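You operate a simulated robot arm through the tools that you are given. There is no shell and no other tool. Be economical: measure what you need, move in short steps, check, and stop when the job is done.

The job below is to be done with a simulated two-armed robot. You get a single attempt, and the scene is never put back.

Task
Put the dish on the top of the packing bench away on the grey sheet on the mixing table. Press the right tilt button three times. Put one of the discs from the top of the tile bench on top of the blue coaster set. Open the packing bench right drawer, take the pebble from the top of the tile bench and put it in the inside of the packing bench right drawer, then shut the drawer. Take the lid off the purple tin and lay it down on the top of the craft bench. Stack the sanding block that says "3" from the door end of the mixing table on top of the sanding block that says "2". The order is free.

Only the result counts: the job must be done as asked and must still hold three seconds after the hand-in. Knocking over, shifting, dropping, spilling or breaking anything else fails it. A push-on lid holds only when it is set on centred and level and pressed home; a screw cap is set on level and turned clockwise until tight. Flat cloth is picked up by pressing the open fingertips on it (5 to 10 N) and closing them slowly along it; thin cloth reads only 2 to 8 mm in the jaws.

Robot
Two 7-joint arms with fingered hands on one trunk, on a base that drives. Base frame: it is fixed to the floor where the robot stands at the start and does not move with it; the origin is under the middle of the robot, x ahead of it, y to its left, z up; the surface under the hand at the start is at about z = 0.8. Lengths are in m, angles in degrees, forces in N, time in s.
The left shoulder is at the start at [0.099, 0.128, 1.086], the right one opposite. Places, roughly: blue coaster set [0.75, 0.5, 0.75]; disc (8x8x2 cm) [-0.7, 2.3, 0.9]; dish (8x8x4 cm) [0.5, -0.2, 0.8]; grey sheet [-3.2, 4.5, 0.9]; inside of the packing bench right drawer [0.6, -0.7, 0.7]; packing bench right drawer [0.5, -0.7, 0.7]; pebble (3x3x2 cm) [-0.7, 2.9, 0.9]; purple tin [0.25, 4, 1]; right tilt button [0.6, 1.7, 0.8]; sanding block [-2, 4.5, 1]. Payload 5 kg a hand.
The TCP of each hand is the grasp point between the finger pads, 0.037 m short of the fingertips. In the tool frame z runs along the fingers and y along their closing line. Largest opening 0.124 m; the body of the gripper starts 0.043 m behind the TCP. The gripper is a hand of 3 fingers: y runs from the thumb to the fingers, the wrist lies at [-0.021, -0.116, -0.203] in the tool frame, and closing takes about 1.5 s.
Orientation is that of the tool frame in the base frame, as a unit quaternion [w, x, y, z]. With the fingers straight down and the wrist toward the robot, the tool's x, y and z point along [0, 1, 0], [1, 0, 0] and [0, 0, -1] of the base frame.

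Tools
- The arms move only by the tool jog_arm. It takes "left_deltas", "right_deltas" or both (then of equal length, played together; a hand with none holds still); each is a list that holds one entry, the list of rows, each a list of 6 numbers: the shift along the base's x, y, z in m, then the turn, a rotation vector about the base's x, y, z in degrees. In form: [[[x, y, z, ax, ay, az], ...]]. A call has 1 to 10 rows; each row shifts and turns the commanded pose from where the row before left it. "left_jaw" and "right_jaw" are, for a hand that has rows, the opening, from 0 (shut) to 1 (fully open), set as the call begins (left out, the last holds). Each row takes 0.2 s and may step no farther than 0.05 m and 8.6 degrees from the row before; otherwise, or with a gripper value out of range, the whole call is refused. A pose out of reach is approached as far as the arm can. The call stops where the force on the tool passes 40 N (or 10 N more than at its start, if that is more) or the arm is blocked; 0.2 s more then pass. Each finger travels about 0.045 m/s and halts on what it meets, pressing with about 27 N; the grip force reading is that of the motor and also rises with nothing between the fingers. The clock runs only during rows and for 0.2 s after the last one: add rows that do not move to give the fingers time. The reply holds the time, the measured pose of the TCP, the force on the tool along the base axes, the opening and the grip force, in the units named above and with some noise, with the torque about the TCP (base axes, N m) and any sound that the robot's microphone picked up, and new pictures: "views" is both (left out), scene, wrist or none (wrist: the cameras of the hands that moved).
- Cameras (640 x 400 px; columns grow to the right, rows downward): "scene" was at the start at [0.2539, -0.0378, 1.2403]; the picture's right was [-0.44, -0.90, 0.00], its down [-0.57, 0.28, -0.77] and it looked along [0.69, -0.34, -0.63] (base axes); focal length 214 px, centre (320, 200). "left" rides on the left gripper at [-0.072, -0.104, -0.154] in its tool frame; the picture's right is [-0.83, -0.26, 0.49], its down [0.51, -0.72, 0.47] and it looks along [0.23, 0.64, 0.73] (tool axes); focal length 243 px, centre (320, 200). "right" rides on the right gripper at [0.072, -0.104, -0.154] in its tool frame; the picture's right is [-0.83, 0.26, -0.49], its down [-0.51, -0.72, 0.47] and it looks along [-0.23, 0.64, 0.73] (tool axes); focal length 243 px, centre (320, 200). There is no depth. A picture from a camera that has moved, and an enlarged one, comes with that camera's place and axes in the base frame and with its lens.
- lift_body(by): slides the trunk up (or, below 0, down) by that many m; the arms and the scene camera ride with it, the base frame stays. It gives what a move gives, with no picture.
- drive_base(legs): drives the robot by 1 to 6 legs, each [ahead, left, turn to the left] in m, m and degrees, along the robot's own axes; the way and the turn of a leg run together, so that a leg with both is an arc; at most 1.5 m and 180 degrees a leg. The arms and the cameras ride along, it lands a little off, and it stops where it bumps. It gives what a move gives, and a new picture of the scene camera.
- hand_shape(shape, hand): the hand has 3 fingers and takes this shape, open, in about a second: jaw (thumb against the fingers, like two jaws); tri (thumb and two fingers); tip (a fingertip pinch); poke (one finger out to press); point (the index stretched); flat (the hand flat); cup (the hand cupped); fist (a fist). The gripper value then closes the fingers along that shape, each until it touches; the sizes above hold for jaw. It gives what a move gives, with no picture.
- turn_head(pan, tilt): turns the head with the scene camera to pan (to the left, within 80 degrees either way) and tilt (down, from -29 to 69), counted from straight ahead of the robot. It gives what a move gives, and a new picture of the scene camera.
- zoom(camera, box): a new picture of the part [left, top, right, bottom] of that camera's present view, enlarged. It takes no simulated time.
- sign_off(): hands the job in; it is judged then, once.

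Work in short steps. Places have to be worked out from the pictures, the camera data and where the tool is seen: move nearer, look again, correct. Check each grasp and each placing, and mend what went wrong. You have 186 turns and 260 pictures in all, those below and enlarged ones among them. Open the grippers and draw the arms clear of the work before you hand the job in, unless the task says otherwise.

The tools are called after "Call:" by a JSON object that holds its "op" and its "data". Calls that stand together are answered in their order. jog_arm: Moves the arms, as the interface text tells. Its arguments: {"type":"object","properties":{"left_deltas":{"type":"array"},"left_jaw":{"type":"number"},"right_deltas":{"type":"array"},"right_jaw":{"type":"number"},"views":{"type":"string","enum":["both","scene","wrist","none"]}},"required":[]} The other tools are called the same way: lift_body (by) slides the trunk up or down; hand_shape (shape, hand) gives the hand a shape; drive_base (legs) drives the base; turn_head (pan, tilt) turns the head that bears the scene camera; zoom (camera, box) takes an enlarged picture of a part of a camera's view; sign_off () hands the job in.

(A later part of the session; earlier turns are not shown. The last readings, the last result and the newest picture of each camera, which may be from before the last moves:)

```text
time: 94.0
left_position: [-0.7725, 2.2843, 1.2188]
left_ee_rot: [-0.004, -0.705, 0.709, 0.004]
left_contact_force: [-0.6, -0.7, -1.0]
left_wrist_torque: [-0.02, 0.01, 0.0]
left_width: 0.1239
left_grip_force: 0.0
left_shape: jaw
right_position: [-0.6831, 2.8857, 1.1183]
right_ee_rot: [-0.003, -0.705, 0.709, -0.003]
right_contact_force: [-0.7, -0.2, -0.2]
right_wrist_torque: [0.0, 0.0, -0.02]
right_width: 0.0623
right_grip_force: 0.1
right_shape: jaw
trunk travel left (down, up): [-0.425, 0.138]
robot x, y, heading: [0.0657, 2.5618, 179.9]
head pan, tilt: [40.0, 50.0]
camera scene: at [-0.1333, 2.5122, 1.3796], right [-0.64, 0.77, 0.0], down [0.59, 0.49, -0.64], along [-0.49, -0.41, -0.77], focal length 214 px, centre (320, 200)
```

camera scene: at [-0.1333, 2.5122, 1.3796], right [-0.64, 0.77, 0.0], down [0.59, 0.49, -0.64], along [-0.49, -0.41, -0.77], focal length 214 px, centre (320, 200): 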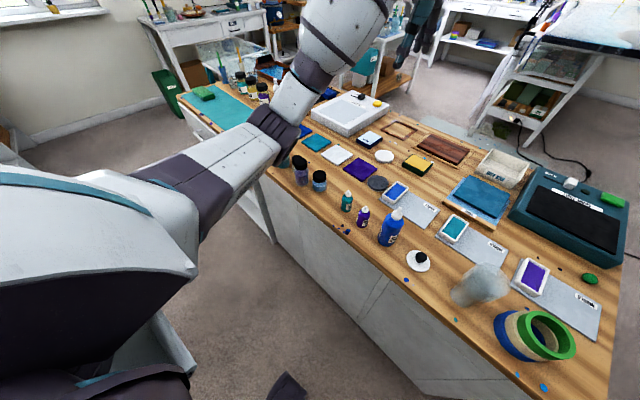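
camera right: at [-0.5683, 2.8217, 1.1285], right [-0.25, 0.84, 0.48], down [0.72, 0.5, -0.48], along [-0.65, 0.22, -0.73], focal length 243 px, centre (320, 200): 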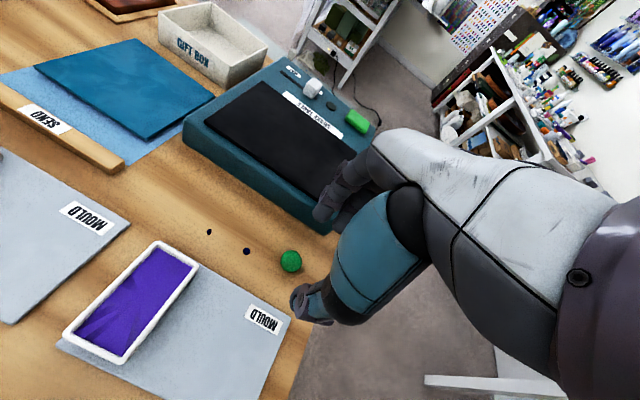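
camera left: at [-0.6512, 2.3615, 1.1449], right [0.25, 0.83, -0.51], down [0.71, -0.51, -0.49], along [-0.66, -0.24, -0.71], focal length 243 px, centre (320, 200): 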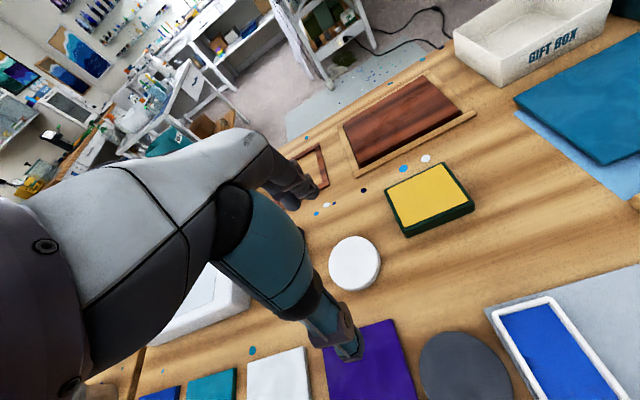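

The robot is level again. I check whether all three jars still stand where they were.

Call:
{"op": "zoom", "data": {"camera": "scene", "box": [250, 90, 400, 220]}}

Call:
{"op": "jog_arm", "data": {"left_deltas": [[[0.03, 0.03, 0.02, 0, 0, 0], [0.03, 0.03, 0.02, 0, 0, 0], [0.03, 0.03, 0.02, 0, 0, 0], [0.03, 0.03, 0.02, 0, 0, 0], [0.03, 0.03, 0.02, 0, 0, 0]]], "views": "scene"}}

Call:
{"op": "zoom", "data": {"camera": "scene", "box": [250, 90, 400, 220]}}

```text
3.08 times, centred on (325, 155) of scene
camera zoom: at [-0.1333, 2.5122, 1.3796], right [-0.64, 0.77, 0.0], down [0.59, 0.49, -0.64], along [-0.49, -0.41, -0.77], focal length 660 px, centre (305, 338)
```

zoom: 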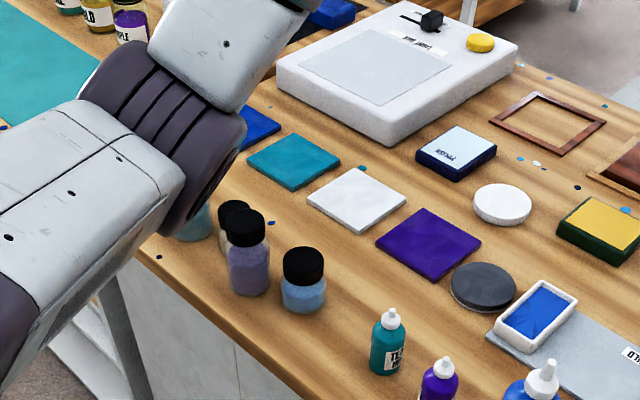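

```text
time: 95.2
left_position: [-0.6179, 2.4351, 1.3197]
left_ee_rot: [-0.005, -0.706, 0.708, 0.004]
left_contact_force: [0.4, -0.4, -0.5]
left_wrist_torque: [-0.02, 0.05, 0.04]
left_width: 0.1239
left_grip_force: 0.0
left_shape: jaw
right_position: [-0.6809, 2.8859, 1.1186]
right_ee_rot: [-0.003, -0.705, 0.709, -0.003]
right_contact_force: [-0.3, 0.8, -0.1]
right_wrist_torque: [-0.04, 0.05, 0.02]
right_width: 0.0623
right_grip_force: 0.1
right_shape: jaw
trunk travel left (down, up): [-0.425, 0.138]
robot x, y, heading: [0.0648, 2.5606, 179.9]
head pan, tilt: [40.0, 50.0]
camera scene: at [-0.131, 2.5135, 1.3801], right [-0.64, 0.77, 0.0], down [0.59, 0.49, -0.64], along [-0.49, -0.41, -0.76], focal length 214 px, centre (320, 200)
```

scene: 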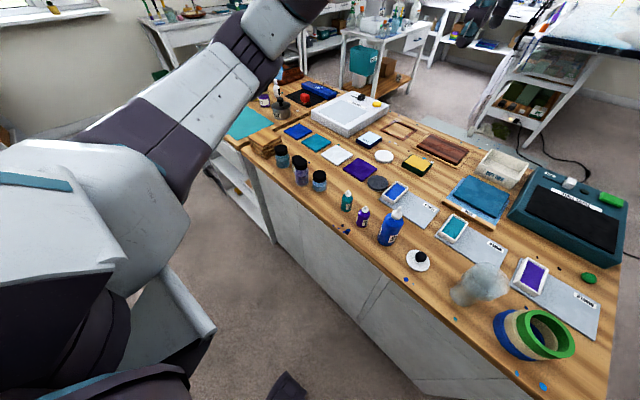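

```text
3.08 times, centred on (325, 155) of scene
camera zoom: at [-0.131, 2.5135, 1.3801], right [-0.64, 0.77, 0.0], down [0.59, 0.49, -0.64], along [-0.49, -0.41, -0.76], focal length 660 px, centre (305, 338)
```

zoom: 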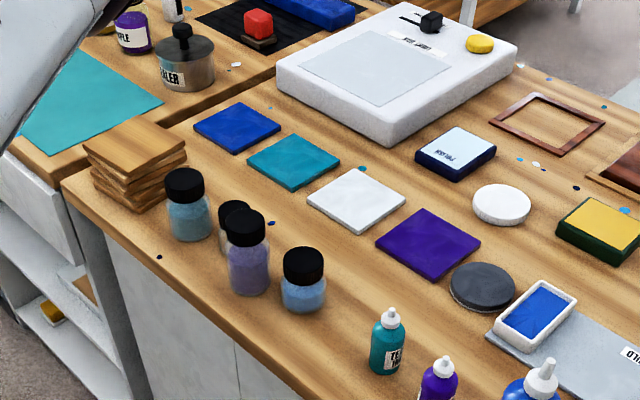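

All four jars and the wood stack stand. I'll recreate the earlier viewpoint to compare their positions exactly.

Call:
{"op": "lift_body", "data": {"by": 0.05}}

Call:
{"op": "turn_head", "data": {"pan": 0, "tilt": 50}}

```text
time: 96.2
left_position: [-0.6244, 2.4335, 1.3676]
left_ee_rot: [-0.004, -0.706, 0.708, 0.003]
left_contact_force: [0.7, 0.5, -0.7]
left_wrist_torque: [0.01, -0.01, 0.03]
left_width: 0.1239
left_grip_force: 0.1
left_shape: jaw
right_position: [-0.684, 2.8843, 1.1667]
right_ee_rot: [-0.001, -0.705, 0.709, -0.005]
right_contact_force: [-0.4, 0.1, 0.3]
right_wrist_torque: [-0.04, -0.03, -0.03]
right_width: 0.0627
right_grip_force: 0.0
right_shape: jaw
trunk travel left (down, up): [-0.475, 0.088]
robot x, y, heading: [0.068, 2.5631, 179.6]
head pan, tilt: [40.0, 50.0]
```

```text
time: 97.2
left_position: [-0.621, 2.4339, 1.3703]
left_ee_rot: [-0.004, -0.705, 0.709, 0.004]
left_contact_force: [0.7, -0.1, -0.1]
left_wrist_torque: [-0.02, 0.01, 0.0]
left_width: 0.1241
left_grip_force: 0.1
left_shape: jaw
right_position: [-0.6826, 2.8849, 1.1694]
right_ee_rot: [-0.002, -0.705, 0.709, -0.003]
right_contact_force: [-0.4, -0.5, -0.1]
right_wrist_torque: [0.01, -0.01, -0.03]
right_width: 0.0626
right_grip_force: 0.1
right_shape: jaw
trunk travel left (down, up): [-0.475, 0.088]
robot x, y, heading: [0.0654, 2.564, 179.6]
head pan, tilt: [0.0, 50.0]
camera scene: at [-0.1275, 2.5614, 1.4392], right [0.0, 1.0, 0.0], down [0.77, 0.0, -0.64], along [-0.64, 0.0, -0.77], focal length 214 px, centre (320, 200)
```

scene: 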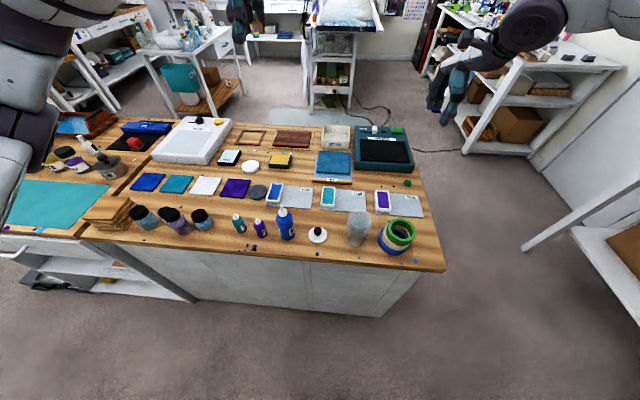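

Everything matches the earlier picture, so nothing moved. With the trunk kept high the elbow stays up; I bring both hands over their targets again.

Call:
{"op": "jog_arm", "data": {"left_deltas": [[[-0.03, -0.03, -0.02, 0, 0, 0], [-0.03, -0.03, -0.02, 0, 0, 0], [-0.03, -0.03, -0.02, 0, 0, 0], [-0.03, -0.03, -0.02, 0, 0, 0], [-0.03, -0.025, -0.02, 0, 0, 0], [0, 0, -0.04, 0, 0, 0], [0, 0, -0.04, 0, 0, 0], [0, 0, -0.04, 0, 0, 0]]], "right_deltas": [[[0, 0, -0.02, 0, 0, 0], [0, 0, -0.02, 0, 0, 0], [0, 0, -0.03, 0, 0, 0], [0, 0, -0.03, 0, 0, 0], [0, 0, -0.03, 0, 0, 0], [0, 0, -0.03, 0, 0, 0], [0, 0, -0.03, 0, 0, 0], [0, 0, -0.02, 0, 0, 0]]]}}

Call:
{"op": "turn_head", "data": {"pan": 40, "tilt": 50}}

```text
time: 99.0
left_position: [-0.7767, 2.288, 1.1499]
left_ee_rot: [-0.004, -0.706, 0.708, 0.004]
left_contact_force: [-1.2, 0.2, -0.2]
left_wrist_torque: [0.01, -0.07, 0.0]
left_width: 0.124
left_grip_force: 0.1
left_shape: jaw
right_position: [-0.6847, 2.8854, 0.9575]
right_ee_rot: [-0.002, -0.705, 0.709, -0.005]
right_contact_force: [0.8, -0.6, 0.2]
right_wrist_torque: [0.01, -0.05, 0.01]
right_width: 0.0622
right_grip_force: 0.0
right_shape: jaw
trunk travel left (down, up): [-0.475, 0.088]
robot x, y, heading: [0.0677, 2.5601, 179.6]
head pan, tilt: [0.0, 50.0]
camera scene: at [-0.1297, 2.5612, 1.4388], right [0.0, 1.0, 0.0], down [0.77, 0.0, -0.64], along [-0.64, 0.0, -0.77], focal length 214 px, centre (320, 200)
camera right: at [-0.5815, 2.8148, 1.113], right [-0.26, 0.84, 0.48], down [0.73, 0.5, -0.47], along [-0.64, 0.23, -0.74], focal length 243 px, centre (320, 200)
camera left: at [-0.6688, 2.36, 1.3012], right [0.26, 0.83, -0.5], down [0.71, -0.51, -0.48], along [-0.65, -0.23, -0.72], focal length 243 px, centre (320, 200)
```

scene: 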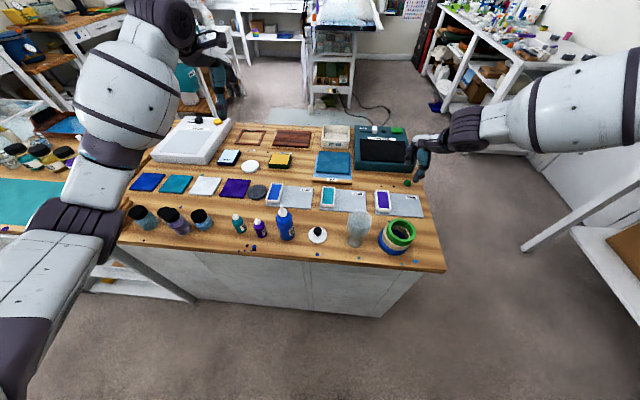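
right: 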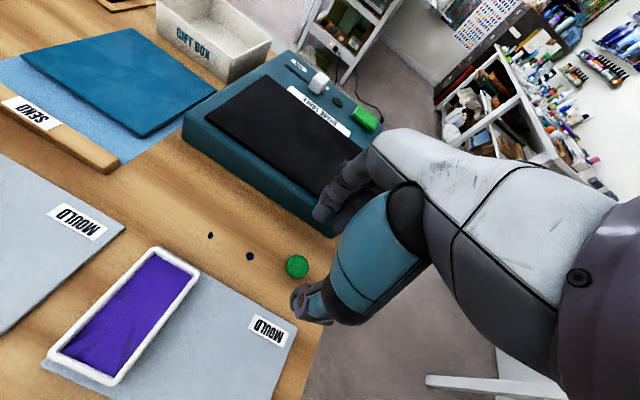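
left: 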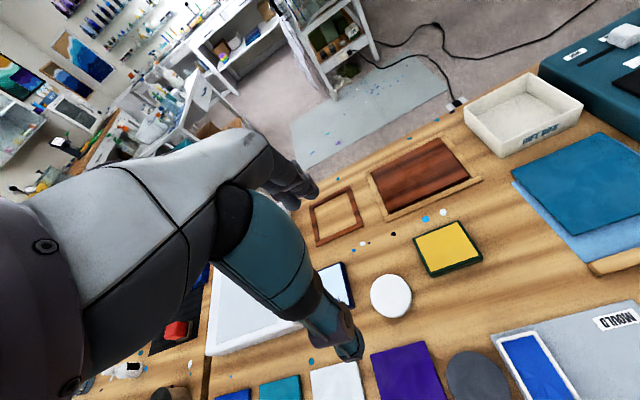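

```text
time: 100.1
left_position: [-0.7746, 2.2894, 1.1507]
left_ee_rot: [-0.004, -0.705, 0.709, 0.004]
left_contact_force: [-0.3, -0.5, -0.2]
left_wrist_torque: [-0.03, 0.03, 0.0]
left_width: 0.1239
left_grip_force: 0.0
left_shape: jaw
right_position: [-0.6831, 2.886, 0.9598]
right_ee_rot: [-0.002, -0.705, 0.709, -0.003]
right_contact_force: [0.7, -0.3, 0.8]
right_wrist_torque: [0.02, 0.01, -0.01]
right_width: 0.0625
right_grip_force: 0.0
right_shape: jaw
trunk travel left (down, up): [-0.475, 0.088]
robot x, y, heading: [0.0661, 2.5619, 179.8]
head pan, tilt: [40.0, 50.0]
camera scene: at [-0.1103, 2.512, 1.4391], right [-0.64, 0.77, 0.0], down [0.59, 0.49, -0.64], along [-0.49, -0.41, -0.77], focal length 214 px, centre (320, 200)
```

scene: 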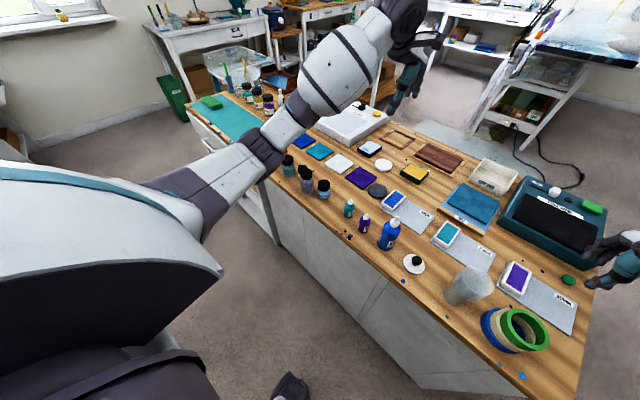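

The elbow clears the jars for now. I raise the trunk fully for more margin, then lower the right hand to the pebble and the left hand part way.

Call:
{"op": "lift_body", "data": {"by": 0.085}}

Call:
{"op": "jog_arm", "data": {"left_deltas": [[[-0.005, 0, -0.04, 0, 0, 0], [-0.005, -0.003, -0.04, 0, 0, 0], [0, 0, -0.04, 0, 0, 0], [0, 0, -0.04, 0, 0, 0], [0, 0, -0.03, 0, 0, 0]]], "right_deltas": [[[-0.006, 0.004, -0.03, 0, 0, 0], [0, 0, -0.03, 0, 0, 0], [0, 0, -0.03, 0, 0, 0], [0, 0, -0.025, 0, 0, 0], [0, 0, -0.01, 0, 0, 0]]]}}

```text
time: 101.3
left_position: [-0.7713, 2.2898, 1.2284]
left_ee_rot: [-0.003, -0.706, 0.708, 0.003]
left_contact_force: [-0.5, -1.0, -0.3]
left_wrist_torque: [-0.03, 0.02, 0.03]
left_width: 0.1239
left_grip_force: 0.0
left_shape: jaw
right_position: [-0.6824, 2.8848, 1.0405]
right_ee_rot: [-0.001, -0.705, 0.709, -0.006]
right_contact_force: [-0.7, 0.2, -1.1]
right_wrist_torque: [-0.02, -0.01, -0.04]
right_width: 0.0623
right_grip_force: 0.1
right_shape: jaw
trunk travel left (down, up): [-0.56, 0.003]
robot x, y, heading: [0.0632, 2.5631, 179.9]
head pan, tilt: [40.0, 50.0]
```

```text
time: 102.5
left_position: [-0.7829, 2.2881, 1.0419]
left_ee_rot: [-0.003, -0.706, 0.708, 0.005]
left_contact_force: [-0.2, -0.3, 0.1]
left_wrist_torque: [0.0, 0.01, 0.01]
left_width: 0.124
left_grip_force: 0.1
left_shape: jaw
right_position: [-0.6886, 2.8911, 0.9178]
right_ee_rot: [-0.001, -0.705, 0.709, -0.003]
right_contact_force: [0.4, 0.7, -0.9]
right_wrist_torque: [-0.01, -0.01, 0.01]
right_width: 0.0626
right_grip_force: 0.1
right_shape: jaw
trunk travel left (down, up): [-0.56, 0.003]
robot x, y, heading: [0.0672, 2.5651, 180.0]
head pan, tilt: [40.0, 50.0]
camera scene: at [-0.0278, 2.5107, 1.5415], right [-0.64, 0.77, 0.0], down [0.59, 0.49, -0.64], along [-0.49, -0.41, -0.77], focal length 214 px, centre (320, 200)
camera right: at [-0.5861, 2.8188, 1.0732], right [-0.26, 0.84, 0.48], down [0.73, 0.5, -0.47], along [-0.64, 0.23, -0.74], focal length 243 px, centre (320, 200)
camera left: at [-0.6765, 2.3592, 1.1954], right [0.26, 0.83, -0.49], down [0.71, -0.51, -0.48], along [-0.65, -0.23, -0.72], focal length 243 px, centre (320, 200)
```

scene: 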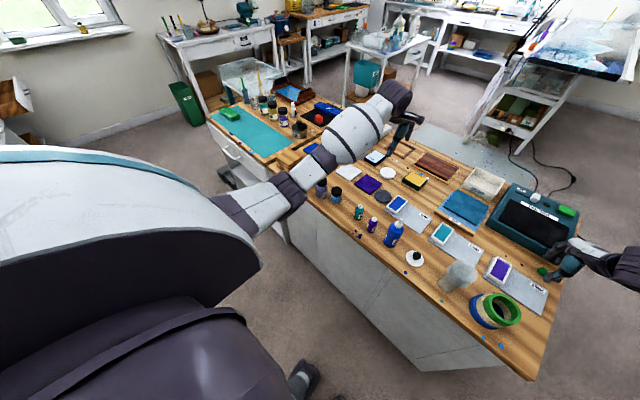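
right: 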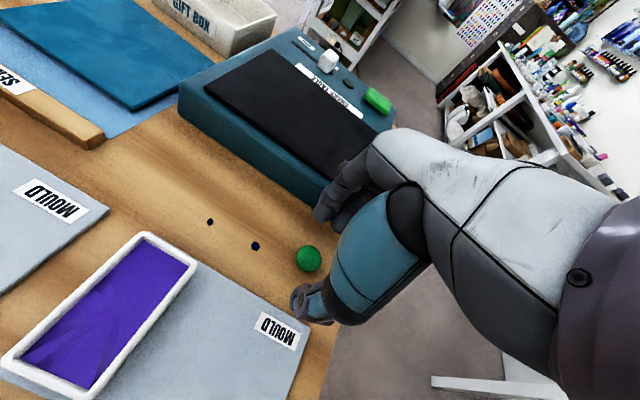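
left: 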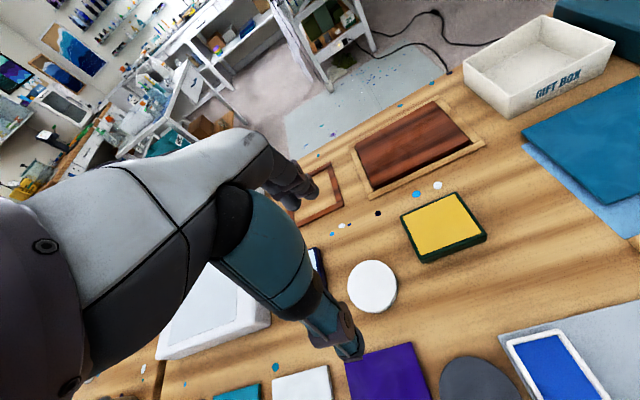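

The right hand is centred over the pebble. I lower it 1.2 cm more and close; the left hand meanwhile waits.

Call:
{"op": "jog_arm", "data": {"right_deltas": [[[0, -0.002, -0.008, 0, 0, 0], [0, 0, -0.005, 0, 0, 0]]], "views": "none"}}

Call:
{"op": "jog_arm", "data": {"right_deltas": [[[0, 0, 0, 0, 0, 0], [0, 0, 0, 0, 0, 0], [0, 0, 0, 0, 0, 0], [0, 0, 0, 0, 0, 0], [0, 0, 0, 0, 0, 0], [0, 0, 0, 0, 0, 0]]], "right_jaw": 0, "views": "wrist"}}

```text
time: 103.1
left_position: [-0.7827, 2.2869, 1.043]
left_ee_rot: [-0.004, -0.706, 0.709, 0.004]
left_contact_force: [0.0, 1.1, -0.2]
left_wrist_torque: [0.01, 0.01, -0.03]
left_width: 0.1242
left_grip_force: 0.2
left_shape: jaw
right_position: [-0.6892, 2.8862, 0.9067]
right_ee_rot: [-0.001, -0.706, 0.708, -0.004]
right_contact_force: [0.0, 0.6, -0.8]
right_wrist_torque: [-0.04, 0.0, -0.02]
right_width: 0.062
right_grip_force: 0.2
right_shape: jaw
trunk travel left (down, up): [-0.56, 0.003]
robot x, y, heading: [0.0647, 2.5619, 179.8]
head pan, tilt: [40.0, 50.0]
```

```text
time: 104.5
left_position: [-0.7816, 2.2883, 1.0456]
left_ee_rot: [-0.005, -0.705, 0.709, 0.005]
left_contact_force: [0.6, -0.2, -0.4]
left_wrist_torque: [-0.02, 0.0, 0.0]
left_width: 0.1241
left_grip_force: 0.0
left_shape: jaw
right_position: [-0.6876, 2.8884, 0.9083]
right_ee_rot: [-0.003, -0.705, 0.709, -0.004]
right_contact_force: [0.2, 0.2, -0.9]
right_wrist_torque: [0.03, -0.02, 0.01]
right_width: 0.0002
right_grip_force: 26.2
right_shape: jaw
trunk travel left (down, up): [-0.56, 0.003]
robot x, y, heading: [0.0653, 2.5575, 179.8]
head pan, tilt: [40.0, 50.0]
camera right: at [-0.5848, 2.8168, 1.062], right [-0.26, 0.84, 0.49], down [0.72, 0.5, -0.47], along [-0.64, 0.23, -0.73], focal length 243 px, centre (320, 200)
```

right: 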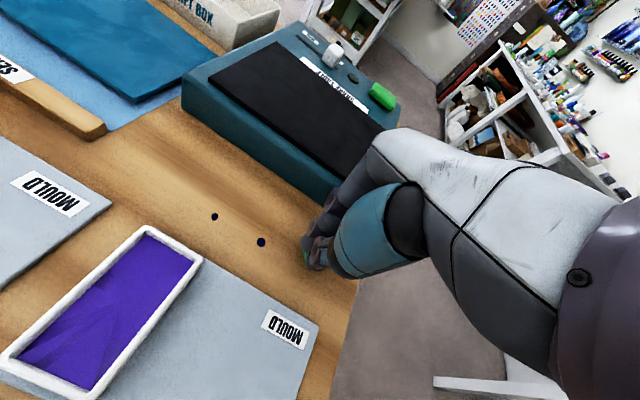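

Width reads zero so the pebble wasn't gripped; I zoom to see how it sits.

Call:
{"op": "zoom", "data": {"camera": "right", "box": [260, 180, 400, 290]}}

```text
3.64 times, centred on (330, 235) of right
camera zoom: at [-0.5848, 2.8168, 1.062], right [-0.26, 0.84, 0.49], down [0.72, 0.5, -0.47], along [-0.64, 0.23, -0.73], focal length 882 px, centre (284, 73)
```

zoom: 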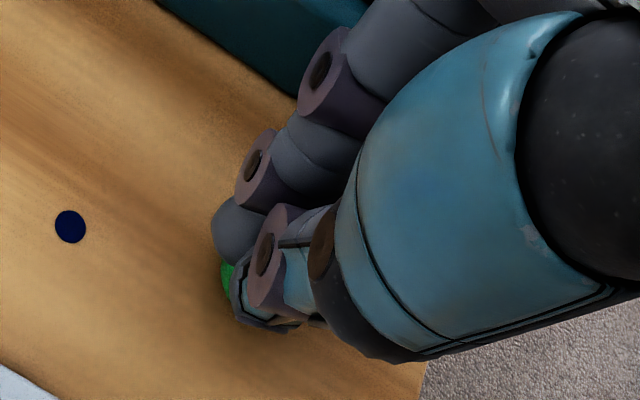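

The pebble is beneath the closed tips, so the surface is lower than I took it. I open again and go down gently until the tips touch.

Call:
{"op": "jog_arm", "data": {"right_deltas": [[[0, 0, 0, 0, 0, 0], [0, 0, 0, 0, 0, 0], [0, 0, 0, 0, 0, 0], [0, 0, 0, 0, 0, 0], [0, 0, -0.005, 0, 0, 0], [0, 0, -0.005, 0, 0, 0], [0, 0, -0.004, 0, 0, 0]]], "right_jaw": 0.5, "views": "wrist"}}

Call:
{"op": "zoom", "data": {"camera": "right", "box": [260, 180, 400, 290]}}

```text
time: 106.1
left_position: [-0.7815, 2.2883, 1.0454]
left_ee_rot: [-0.005, -0.705, 0.709, 0.005]
left_contact_force: [0.3, 1.0, -0.2]
left_wrist_torque: [-0.03, -0.03, -0.01]
left_width: 0.1241
left_grip_force: 0.1
left_shape: jaw
right_position: [-0.6861, 2.8867, 0.8938]
right_ee_rot: [-0.003, -0.705, 0.709, -0.004]
right_contact_force: [7.3, -1.4, 6.7]
right_wrist_torque: [0.09, 0.38, 0.03]
right_width: 0.0604
right_grip_force: 0.0
right_shape: jaw
trunk travel left (down, up): [-0.56, 0.003]
robot x, y, heading: [0.0653, 2.5598, 179.7]
head pan, tilt: [40.0, 50.0]
camera right: at [-0.5833, 2.8167, 1.0494], right [-0.26, 0.84, 0.48], down [0.72, 0.5, -0.47], along [-0.64, 0.23, -0.73], focal length 243 px, centre (320, 200)
```

right: 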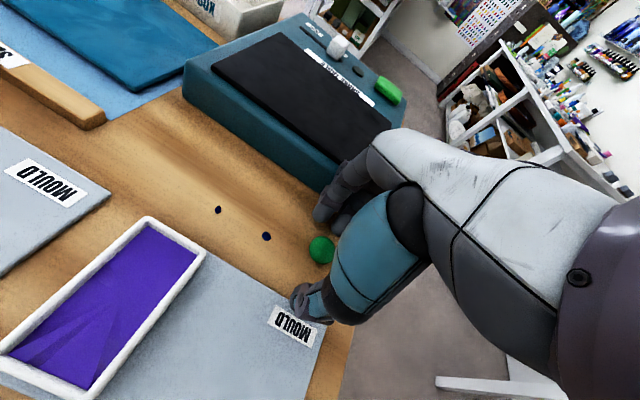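

```text
3.64 times, centred on (330, 235) of right
camera zoom: at [-0.5833, 2.8167, 1.0494], right [-0.26, 0.84, 0.48], down [0.72, 0.5, -0.47], along [-0.64, 0.23, -0.73], focal length 882 px, centre (284, 73)
```

zoom: 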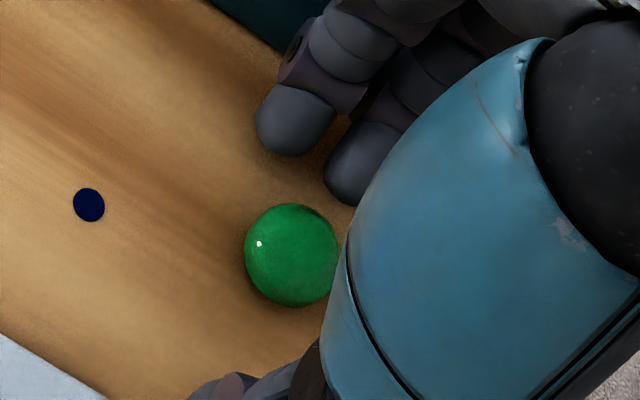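

The tips touch the bench at about z 0.857 and the pebble lies centred between thumb and fingers. Close now.

Call:
{"op": "jog_arm", "data": {"right_deltas": [[[0, 0, 0.002, 0, 0, 0], [0, 0, 0, 0, 0, 0], [0, 0, 0, 0, 0, 0], [0, 0, 0, 0, 0, 0], [0, 0, 0, 0, 0, 0], [0, 0, 0, 0, 0, 0]]], "right_jaw": 0, "views": "wrist"}}

Call:
{"op": "zoom", "data": {"camera": "right", "box": [260, 180, 400, 290]}}

```text
time: 107.5
left_position: [-0.782, 2.2891, 1.0444]
left_ee_rot: [-0.005, -0.706, 0.709, 0.005]
left_contact_force: [-0.1, 0.6, -0.9]
left_wrist_torque: [-0.02, -0.01, -0.01]
left_width: 0.1243
left_grip_force: 0.0
left_shape: jaw
right_position: [-0.6894, 2.8865, 0.8955]
right_ee_rot: [-0.002, -0.705, 0.709, -0.003]
right_contact_force: [-0.3, -0.2, 0.8]
right_wrist_torque: [-0.01, 0.03, -0.05]
right_width: 0.0183
right_grip_force: 27.1
right_shape: jaw
trunk travel left (down, up): [-0.56, 0.003]
robot x, y, heading: [0.069, 2.5613, 179.7]
head pan, tilt: [40.0, 50.0]
camera right: at [-0.5854, 2.8158, 1.0496], right [-0.26, 0.84, 0.49], down [0.72, 0.5, -0.47], along [-0.64, 0.23, -0.73], focal length 243 px, centre (320, 200)
```

right: 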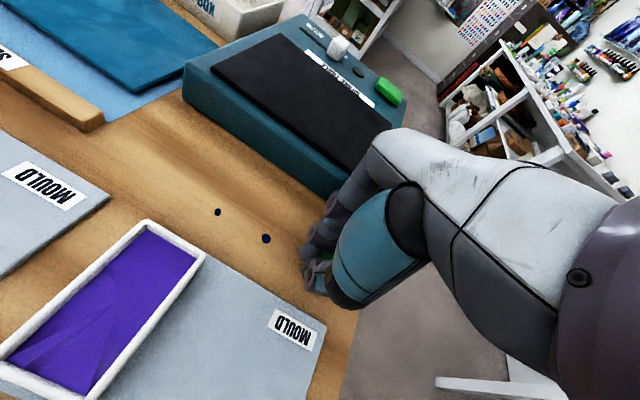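

```text
3.64 times, centred on (330, 235) of right
camera zoom: at [-0.5854, 2.8158, 1.0496], right [-0.26, 0.84, 0.49], down [0.72, 0.5, -0.47], along [-0.64, 0.23, -0.73], focal length 882 px, centre (284, 73)
```

zoom: 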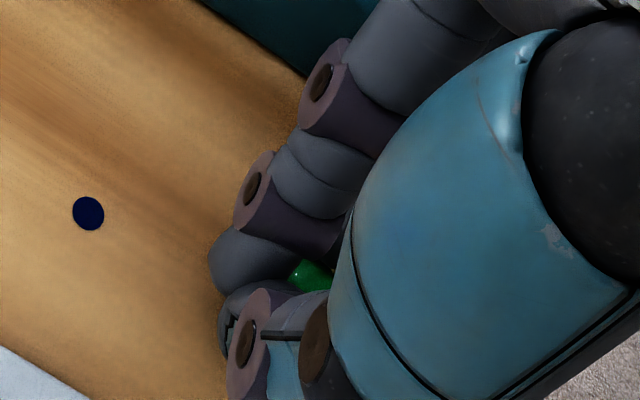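

The pebble is gripped (18 mm). I lift it and lower the left hand toward the disc, staying alert for elbow contact.

Call:
{"op": "jog_arm", "data": {"right_deltas": [[[0, 0, 0.03, 0, 0, 0], [0, 0, 0.04, 0, 0, 0], [0, 0, 0.04, 0, 0, 0], [0, 0, 0.04, 0, 0, 0]]], "left_deltas": [[[-0.003, -0.003, -0.025, 0, 0, 0], [-0.003, -0.003, -0.025, 0, 0, 0], [0, 0, -0.025, 0, 0, 0], [0, 0, -0.025, 0, 0, 0]]]}}

Call:
{"op": "zoom", "data": {"camera": "scene", "box": [250, 90, 400, 220]}}

```text
time: 108.5
left_position: [-0.7866, 2.2779, 0.9455]
left_ee_rot: [-0.006, -0.706, 0.708, 0.006]
left_contact_force: [0.6, -0.7, 0.0]
left_wrist_torque: [0.06, -0.01, 0.01]
left_width: 0.1241
left_grip_force: 0.2
left_shape: jaw
right_position: [-0.6879, 2.8854, 1.0453]
right_ee_rot: [-0.002, -0.706, 0.708, -0.003]
right_contact_force: [-0.3, 0.5, 0.3]
right_wrist_torque: [-0.02, -0.01, 0.01]
right_width: 0.0183
right_grip_force: 27.0
right_shape: jaw
trunk travel left (down, up): [-0.56, 0.003]
robot x, y, heading: [0.0673, 2.5615, 179.7]
head pan, tilt: [40.0, 50.0]
camera scene: at [-0.0252, 2.5108, 1.5418], right [-0.64, 0.77, 0.0], down [0.59, 0.49, -0.64], along [-0.49, -0.41, -0.77], focal length 214 px, centre (320, 200)
camera right: at [-0.5857, 2.8145, 1.1989], right [-0.26, 0.83, 0.49], down [0.72, 0.5, -0.47], along [-0.64, 0.23, -0.73], focal length 243 px, centre (320, 200)
camera left: at [-0.6797, 2.3509, 1.0982], right [0.26, 0.83, -0.5], down [0.71, -0.51, -0.48], along [-0.65, -0.23, -0.72], focal length 243 px, centre (320, 200)
```

scene: 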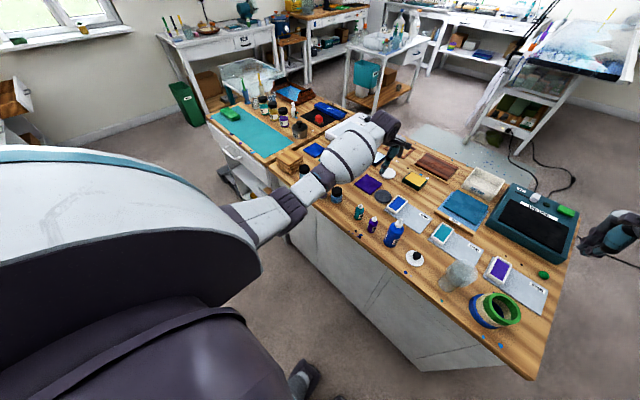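
right: 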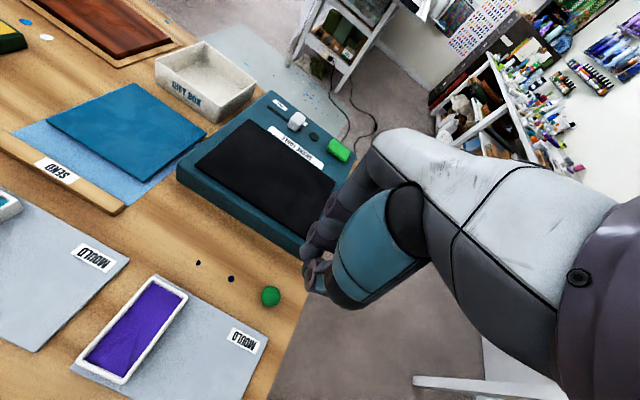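
left: 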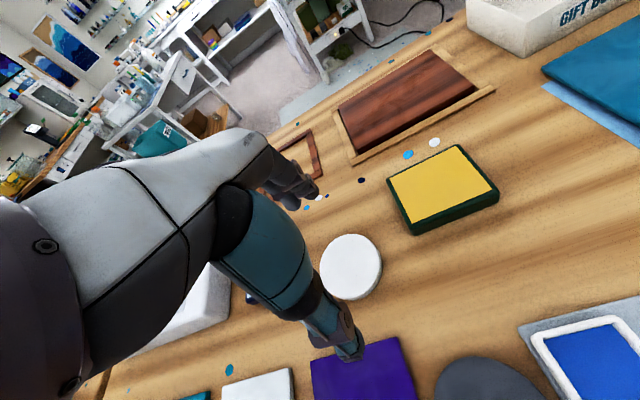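

```text
3.08 times, centred on (325, 155) of scene
camera zoom: at [-0.0252, 2.5108, 1.5418], right [-0.64, 0.77, 0.0], down [0.59, 0.49, -0.64], along [-0.49, -0.41, -0.77], focal length 660 px, centre (305, 338)
```

zoom: 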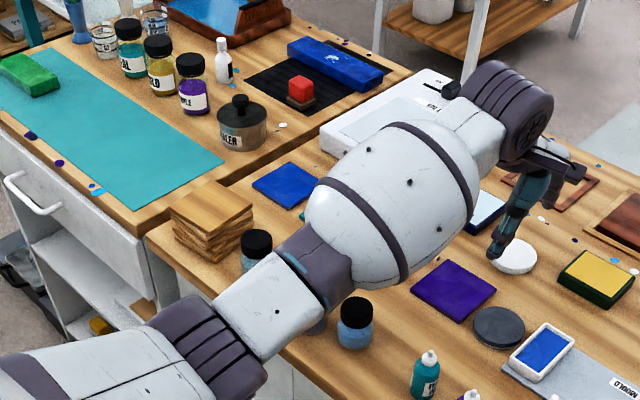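

The pebble slipped out and lies where it was; I'll retry it with a deeper three-finger grip later. First the disc: the left hand is over it, with the jaw narrowed so the thumb misses the purple tile.

Call:
{"op": "jog_arm", "data": {"left_deltas": [[[0.0, 0.007, -0.015, 0, 0, 0], [0, 0, -0.015, 0, 0, 0], [0, 0, -0.01, 0, 0, 0], [0, 0, -0.004, 0, 0, 0]]], "left_jaw": 0.82, "views": "wrist"}}

Call:
{"op": "zoom", "data": {"camera": "left", "box": [240, 150, 420, 370]}}

```text
time: 109.5
left_position: [-0.7885, 2.2867, 0.9007]
left_ee_rot: [-0.004, -0.705, 0.709, 0.005]
left_contact_force: [-0.2, -0.5, -0.2]
left_wrist_torque: [-0.03, -0.01, -0.01]
left_width: 0.102
left_grip_force: 0.0
left_shape: jaw
right_position: [-0.6907, 2.8864, 1.0429]
right_ee_rot: [-0.003, -0.705, 0.709, -0.004]
right_contact_force: [-0.4, -0.1, -0.4]
right_wrist_torque: [0.01, 0.01, -0.02]
right_width: 0.0182
right_grip_force: 27.2
right_shape: jaw
trunk travel left (down, up): [-0.56, 0.003]
robot x, y, heading: [0.0635, 2.561, 179.6]
head pan, tilt: [40.0, 50.0]
camera left: at [-0.6807, 2.3588, 1.0533], right [0.26, 0.83, -0.5], down [0.71, -0.51, -0.48], along [-0.65, -0.23, -0.72], focal length 243 px, centre (320, 200)
```

left: 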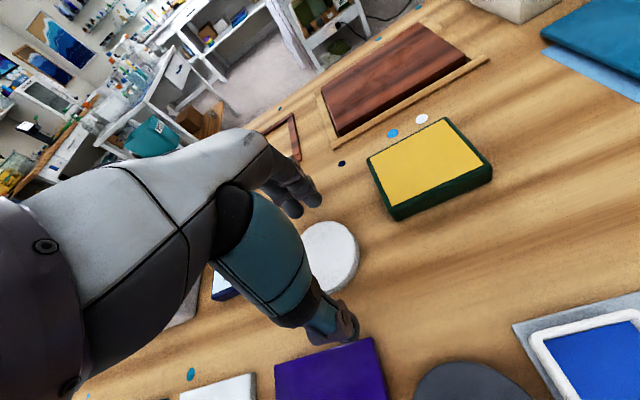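

```text
1.82 times, centred on (330, 260) of left
camera zoom: at [-0.6807, 2.3588, 1.0533], right [0.26, 0.83, -0.5], down [0.71, -0.51, -0.48], along [-0.65, -0.23, -0.72], focal length 441 px, centre (302, 91)
```

zoom: 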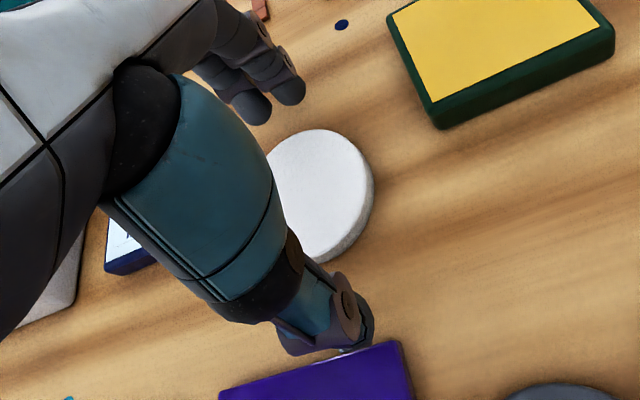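

The thumb sits between disc and tile. I lower 5 mm more and close on the disc.

Call:
{"op": "jog_arm", "data": {"left_deltas": [[[0, 0, -0.003, 0, 0, 0], [0, 0, -0.002, 0, 0, 0], [0, 0, 0, 0, 0, 0], [0, 0, 0, 0, 0, 0], [0, 0, 0, 0, 0, 0], [0, 0, 0, 0, 0, 0]]], "left_jaw": 0, "views": "wrist"}}

Call:
{"op": "zoom", "data": {"camera": "left", "box": [240, 150, 420, 370]}}

```text
time: 110.9
left_position: [-0.7874, 2.2873, 0.9001]
left_ee_rot: [-0.006, -0.705, 0.709, 0.006]
left_contact_force: [-2.9, -0.3, 14.2]
left_wrist_torque: [0.0, -0.01, 0.05]
left_width: 0.0437
left_grip_force: 27.2
left_shape: jaw
right_position: [-0.6889, 2.8856, 1.0459]
right_ee_rot: [-0.003, -0.705, 0.709, -0.003]
right_contact_force: [-0.9, -0.9, 0.2]
right_wrist_torque: [0.05, -0.01, -0.04]
right_width: 0.0182
right_grip_force: 27.6
right_shape: jaw
trunk travel left (down, up): [-0.56, 0.003]
robot x, y, heading: [0.0627, 2.5606, 179.9]
head pan, tilt: [40.0, 50.0]
camera left: at [-0.68, 2.359, 1.0514], right [0.26, 0.83, -0.5], down [0.71, -0.51, -0.48], along [-0.66, -0.23, -0.72], focal length 243 px, centre (320, 200)
```

left: 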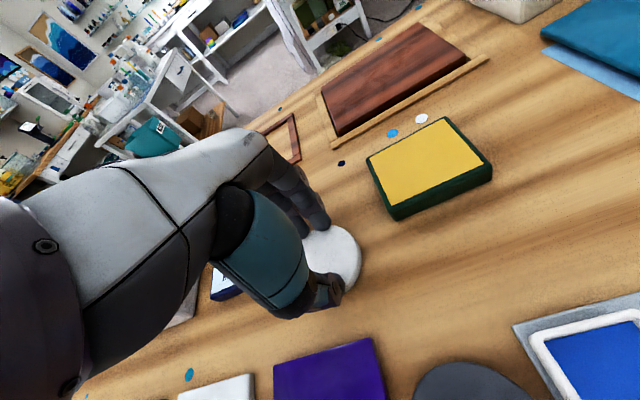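

```text
1.82 times, centred on (330, 260) of left
camera zoom: at [-0.68, 2.359, 1.0514], right [0.26, 0.83, -0.5], down [0.71, -0.51, -0.48], along [-0.66, -0.23, -0.72], focal length 441 px, centre (302, 91)
```

zoom: 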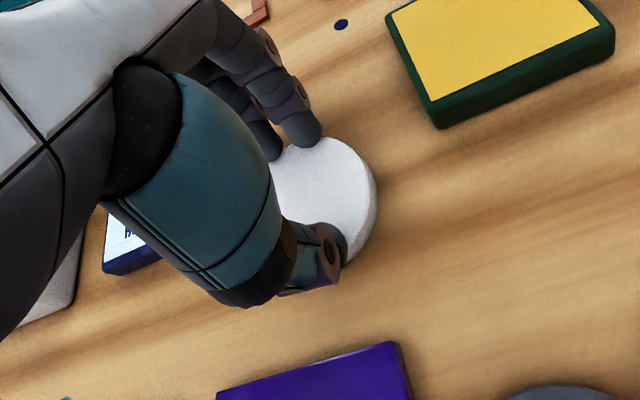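

The fingers closed onto the disc's top, so the tips sit higher when spread. I reopen and go down until they touch the bench.

Call:
{"op": "jog_arm", "data": {"left_deltas": [[[0, 0, 0.003, 0, 0, 0], [0, 0, 0, 0, 0, 0], [0, 0, 0, 0, 0, 0], [0, 0, 0, 0, 0, 0], [0, 0, 0, 0, 0, 0], [0, 0, 0, 0, 0, 0]]], "left_jaw": 0.82, "views": "none"}}

Call:
{"op": "jog_arm", "data": {"left_deltas": [[[0, 0, -0.005, 0, 0, 0], [0, 0, -0.004, 0, 0, 0], [0, 0, -0.004, 0, 0, 0], [0, 0, -0.003, 0, 0, 0]]], "views": "wrist"}}

Call:
{"op": "zoom", "data": {"camera": "left", "box": [240, 150, 420, 370]}}

```text
time: 112.3
left_position: [-0.7873, 2.2868, 0.8975]
left_ee_rot: [-0.005, -0.705, 0.709, 0.005]
left_contact_force: [0.3, -0.4, 0.3]
left_wrist_torque: [-0.01, -0.04, 0.01]
left_width: 0.1012
left_grip_force: 0.1
left_shape: jaw
right_position: [-0.6902, 2.8864, 1.0442]
right_ee_rot: [-0.003, -0.705, 0.709, -0.005]
right_contact_force: [-0.1, -0.3, -0.4]
right_wrist_torque: [0.01, 0.02, -0.03]
right_width: 0.0184
right_grip_force: 27.7
right_shape: jaw
trunk travel left (down, up): [-0.56, 0.003]
robot x, y, heading: [0.0666, 2.5624, 179.9]
head pan, tilt: [40.0, 50.0]
```

```text
time: 113.3
left_position: [-0.7888, 2.2871, 0.8879]
left_ee_rot: [-0.006, -0.705, 0.709, 0.007]
left_contact_force: [-3.3, -0.5, 15.7]
left_wrist_torque: [0.03, -0.97, -0.01]
left_width: 0.1011
left_grip_force: 0.2
left_shape: jaw
right_position: [-0.6899, 2.8865, 1.0467]
right_ee_rot: [-0.004, -0.705, 0.709, -0.002]
right_contact_force: [-0.3, 0.6, 0.3]
right_wrist_torque: [0.01, 0.0, 0.01]
right_width: 0.0185
right_grip_force: 27.0
right_shape: jaw
trunk travel left (down, up): [-0.56, 0.003]
robot x, y, heading: [0.0679, 2.5602, 179.9]
head pan, tilt: [40.0, 50.0]
camera left: at [-0.6806, 2.3587, 1.0396], right [0.26, 0.83, -0.5], down [0.71, -0.51, -0.49], along [-0.66, -0.23, -0.72], focal length 243 px, centre (320, 200)
```

left: 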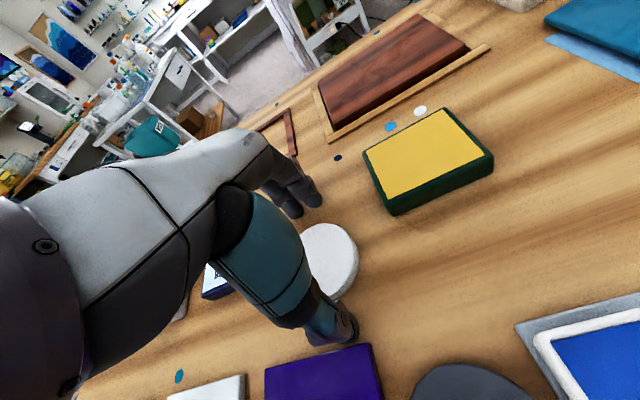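

```text
1.82 times, centred on (330, 260) of left
camera zoom: at [-0.6806, 2.3587, 1.0396], right [0.26, 0.83, -0.5], down [0.71, -0.51, -0.49], along [-0.66, -0.23, -0.72], focal length 441 px, centre (302, 91)
```

zoom: 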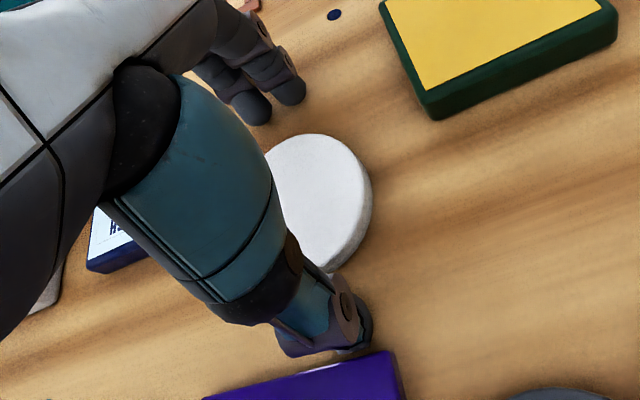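

The thumb touches down beside the disc (15 N) and the fingers are past its far edge. I ease up 2 mm and close again at this lower height.

Call:
{"op": "jog_arm", "data": {"left_deltas": [[[0, 0, 0.002, 0, 0, 0], [0, 0, 0, 0, 0, 0], [0, 0, 0, 0, 0, 0], [0, 0, 0, 0, 0, 0], [0, 0, 0, 0, 0, 0], [0, 0, 0, 0, 0, 0]]], "left_jaw": 0, "views": "wrist"}}

Call:
{"op": "zoom", "data": {"camera": "left", "box": [240, 150, 420, 370]}}

```text
time: 114.7
left_position: [-0.7849, 2.2862, 0.8865]
left_ee_rot: [-0.007, -0.705, 0.709, 0.006]
left_contact_force: [3.2, 0.0, 25.6]
left_wrist_torque: [0.21, -1.19, 0.08]
left_width: 0.0623
left_grip_force: 27.0
left_shape: jaw
right_position: [-0.6888, 2.8864, 1.0451]
right_ee_rot: [-0.003, -0.705, 0.709, -0.003]
right_contact_force: [-0.1, 0.1, 0.3]
right_wrist_torque: [0.04, -0.02, 0.02]
right_width: 0.0182
right_grip_force: 27.0
right_shape: jaw
trunk travel left (down, up): [-0.56, 0.003]
robot x, y, heading: [0.0646, 2.5597, 180.0]
head pan, tilt: [40.0, 50.0]
camera left: at [-0.6784, 2.3589, 1.0401], right [0.26, 0.83, -0.5], down [0.71, -0.51, -0.48], along [-0.65, -0.23, -0.72], focal length 243 px, centre (320, 200)
```

left: 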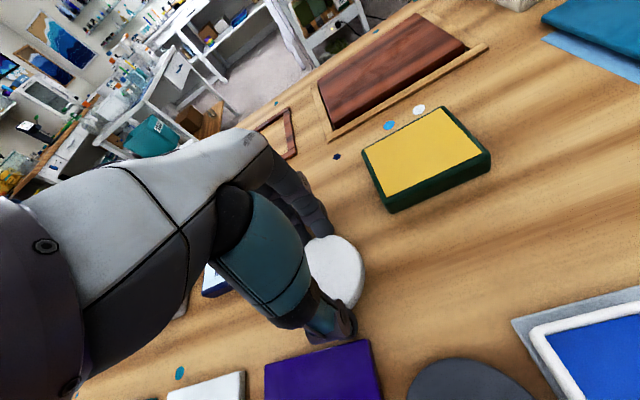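

```text
1.82 times, centred on (330, 260) of left
camera zoom: at [-0.6784, 2.3589, 1.0401], right [0.26, 0.83, -0.5], down [0.71, -0.51, -0.48], along [-0.65, -0.23, -0.72], focal length 441 px, centre (302, 91)
```

zoom: 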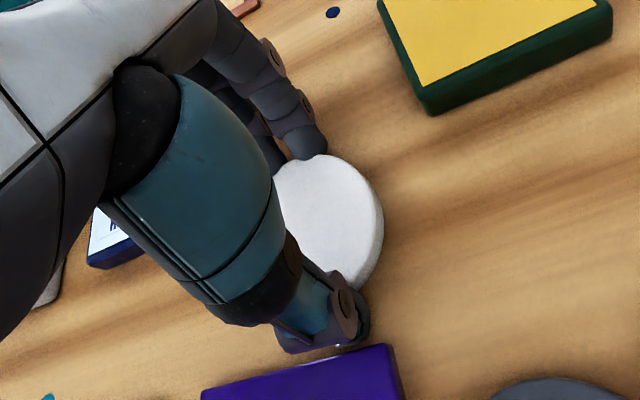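

Now the disc is held between thumb and fingertips at its rim. I lift slowly and check.

Call:
{"op": "jog_arm", "data": {"left_deltas": [[[0, 0, 0.004, 0, 0, 0], [0, 0, 0.008, 0, 0, 0], [0, 0, 0.01, 0, 0, 0], [0, 0, 0.015, 0, 0, 0], [0, 0, 0.02, 0, 0, 0]]], "views": "wrist"}}

Call:
{"op": "zoom", "data": {"camera": "left", "box": [240, 150, 420, 370]}}

```text
time: 115.9
left_position: [-0.7854, 2.287, 0.9393]
left_ee_rot: [-0.004, -0.705, 0.709, 0.005]
left_contact_force: [-0.1, -0.5, 0.3]
left_wrist_torque: [0.0, 0.0, 0.0]
left_width: 0.0617
left_grip_force: 27.0
left_shape: jaw
right_position: [-0.6899, 2.8853, 1.0427]
right_ee_rot: [-0.002, -0.706, 0.709, -0.004]
right_contact_force: [-0.6, 0.2, -0.8]
right_wrist_torque: [0.0, -0.02, 0.0]
right_width: 0.0182
right_grip_force: 26.9
right_shape: jaw
trunk travel left (down, up): [-0.56, 0.003]
robot x, y, heading: [0.0672, 2.559, 180.0]
head pan, tilt: [40.0, 50.0]
camera left: at [-0.6793, 2.3591, 1.0927], right [0.26, 0.83, -0.5], down [0.71, -0.51, -0.48], along [-0.65, -0.23, -0.72], focal length 243 px, centre (320, 200)
```

left: 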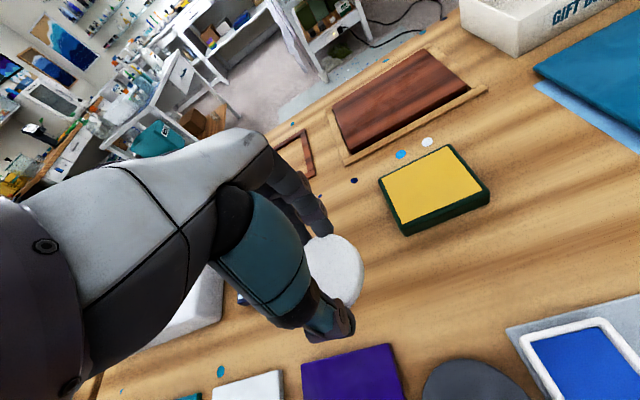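

```text
1.82 times, centred on (330, 260) of left
camera zoom: at [-0.6793, 2.3591, 1.0927], right [0.26, 0.83, -0.5], down [0.71, -0.51, -0.48], along [-0.65, -0.23, -0.72], focal length 441 px, centre (302, 91)
```

zoom: 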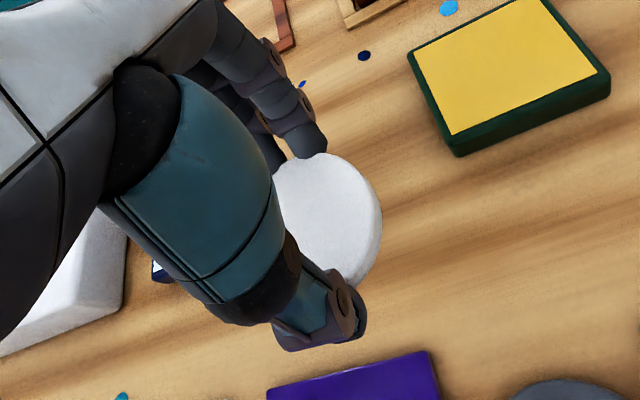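

The disc is held level. I raise it well clear, and set the right hand to the "tri" shape for the pebble.

Call:
{"op": "jog_arm", "data": {"left_deltas": [[[0, 0, 0.04, 0, 0, 0], [0, 0, 0.04, 0, 0, 0], [0, 0, 0.04, 0, 0, 0], [0, 0, 0.04, 0, 0, 0], [0, 0, 0.04, 0, 0, 0], [0.02, 0, 0.04, 0, 0, 0]]], "views": "none"}}

Call:
{"op": "hand_shape", "data": {"hand": "right", "shape": "tri"}}

Call:
{"op": "jog_arm", "data": {"right_deltas": [[[0, 0, -0.03, 0, 0, 0], [0, 0, -0.03, 0, 0, 0], [0, 0, -0.03, 0, 0, 0], [0, 0, -0.02, 0, 0, 0], [0, 0, -0.01, 0, 0, 0]]], "right_jaw": 0.6, "views": "wrist"}}

Call:
{"op": "zoom", "data": {"camera": "right", "box": [240, 170, 400, 330]}}

```text
time: 117.3
left_position: [-0.7657, 2.287, 1.1818]
left_ee_rot: [-0.005, -0.705, 0.709, 0.005]
left_contact_force: [1.3, 0.2, 0.0]
left_wrist_torque: [0.01, -0.01, -0.01]
left_width: 0.0617
left_grip_force: 26.8
left_shape: jaw
right_position: [-0.6892, 2.8859, 1.0439]
right_ee_rot: [-0.003, -0.705, 0.709, -0.003]
right_contact_force: [-1.1, 0.4, 1.4]
right_wrist_torque: [0.03, 0.01, 0.02]
right_width: 0.0182
right_grip_force: 27.1
right_shape: jaw
trunk travel left (down, up): [-0.56, 0.003]
robot x, y, heading: [0.0667, 2.56, 179.8]
head pan, tilt: [40.0, 50.0]
```

```text
time: 118.2
left_position: [-0.7679, 2.2871, 1.1809]
left_ee_rot: [-0.004, -0.705, 0.709, 0.003]
left_contact_force: [0.4, -0.2, -1.5]
left_wrist_torque: [-0.03, -0.01, -0.03]
left_width: 0.0614
left_grip_force: 26.6
left_shape: jaw
right_position: [-0.6898, 2.885, 1.0429]
right_ee_rot: [-0.003, -0.705, 0.71, -0.003]
right_contact_force: [0.5, 0.7, -0.8]
right_wrist_torque: [0.0, 0.02, 0.0]
right_width: 0.1235
right_grip_force: 0.0
right_shape: tri
trunk travel left (down, up): [-0.56, 0.003]
robot x, y, heading: [0.0654, 2.562, 179.7]
head pan, tilt: [40.0, 50.0]
```

```text
time: 119.4
left_position: [-0.7686, 2.2857, 1.1811]
left_ee_rot: [-0.004, -0.705, 0.709, 0.005]
left_contact_force: [1.0, -0.7, -0.6]
left_wrist_torque: [0.02, 0.0, -0.01]
left_width: 0.0616
left_grip_force: 26.8
left_shape: jaw
right_position: [-0.6901, 2.8845, 0.9245]
right_ee_rot: [-0.003, -0.706, 0.709, -0.003]
right_contact_force: [0.4, -0.4, -0.4]
right_wrist_torque: [0.01, -0.02, 0.02]
right_width: 0.0751
right_grip_force: 0.1
right_shape: tri
trunk travel left (down, up): [-0.56, 0.003]
robot x, y, heading: [0.0617, 2.5602, 179.8]
head pan, tilt: [40.0, 50.0]
camera right: at [-0.5866, 2.8145, 1.0789], right [-0.26, 0.83, 0.49], down [0.72, 0.5, -0.47], along [-0.64, 0.23, -0.73], focal length 243 px, centre (320, 200)
```

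right: 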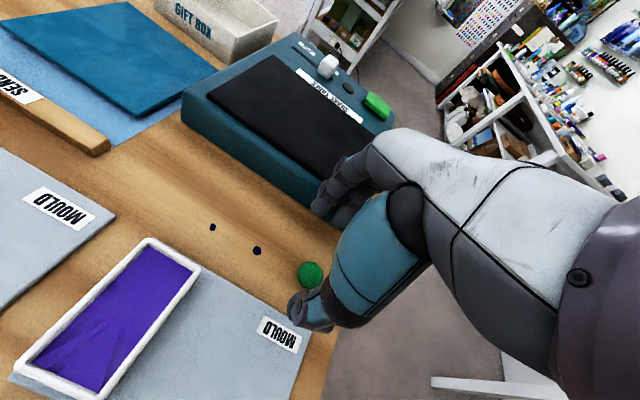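

```text
2.50 times, centred on (320, 250) of right
camera zoom: at [-0.5866, 2.8145, 1.0789], right [-0.26, 0.83, 0.49], down [0.72, 0.5, -0.47], along [-0.64, 0.23, -0.73], focal length 606 px, centre (320, 75)
```

zoom: 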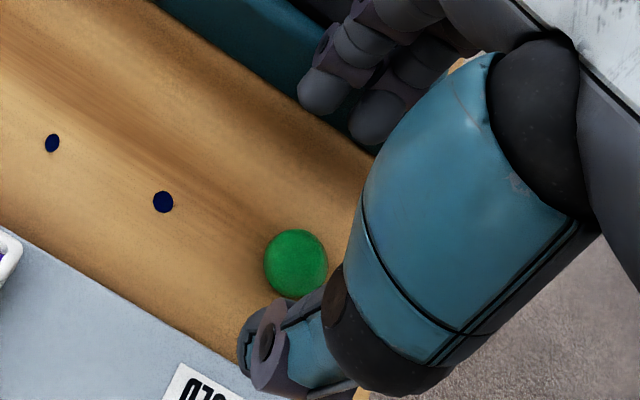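

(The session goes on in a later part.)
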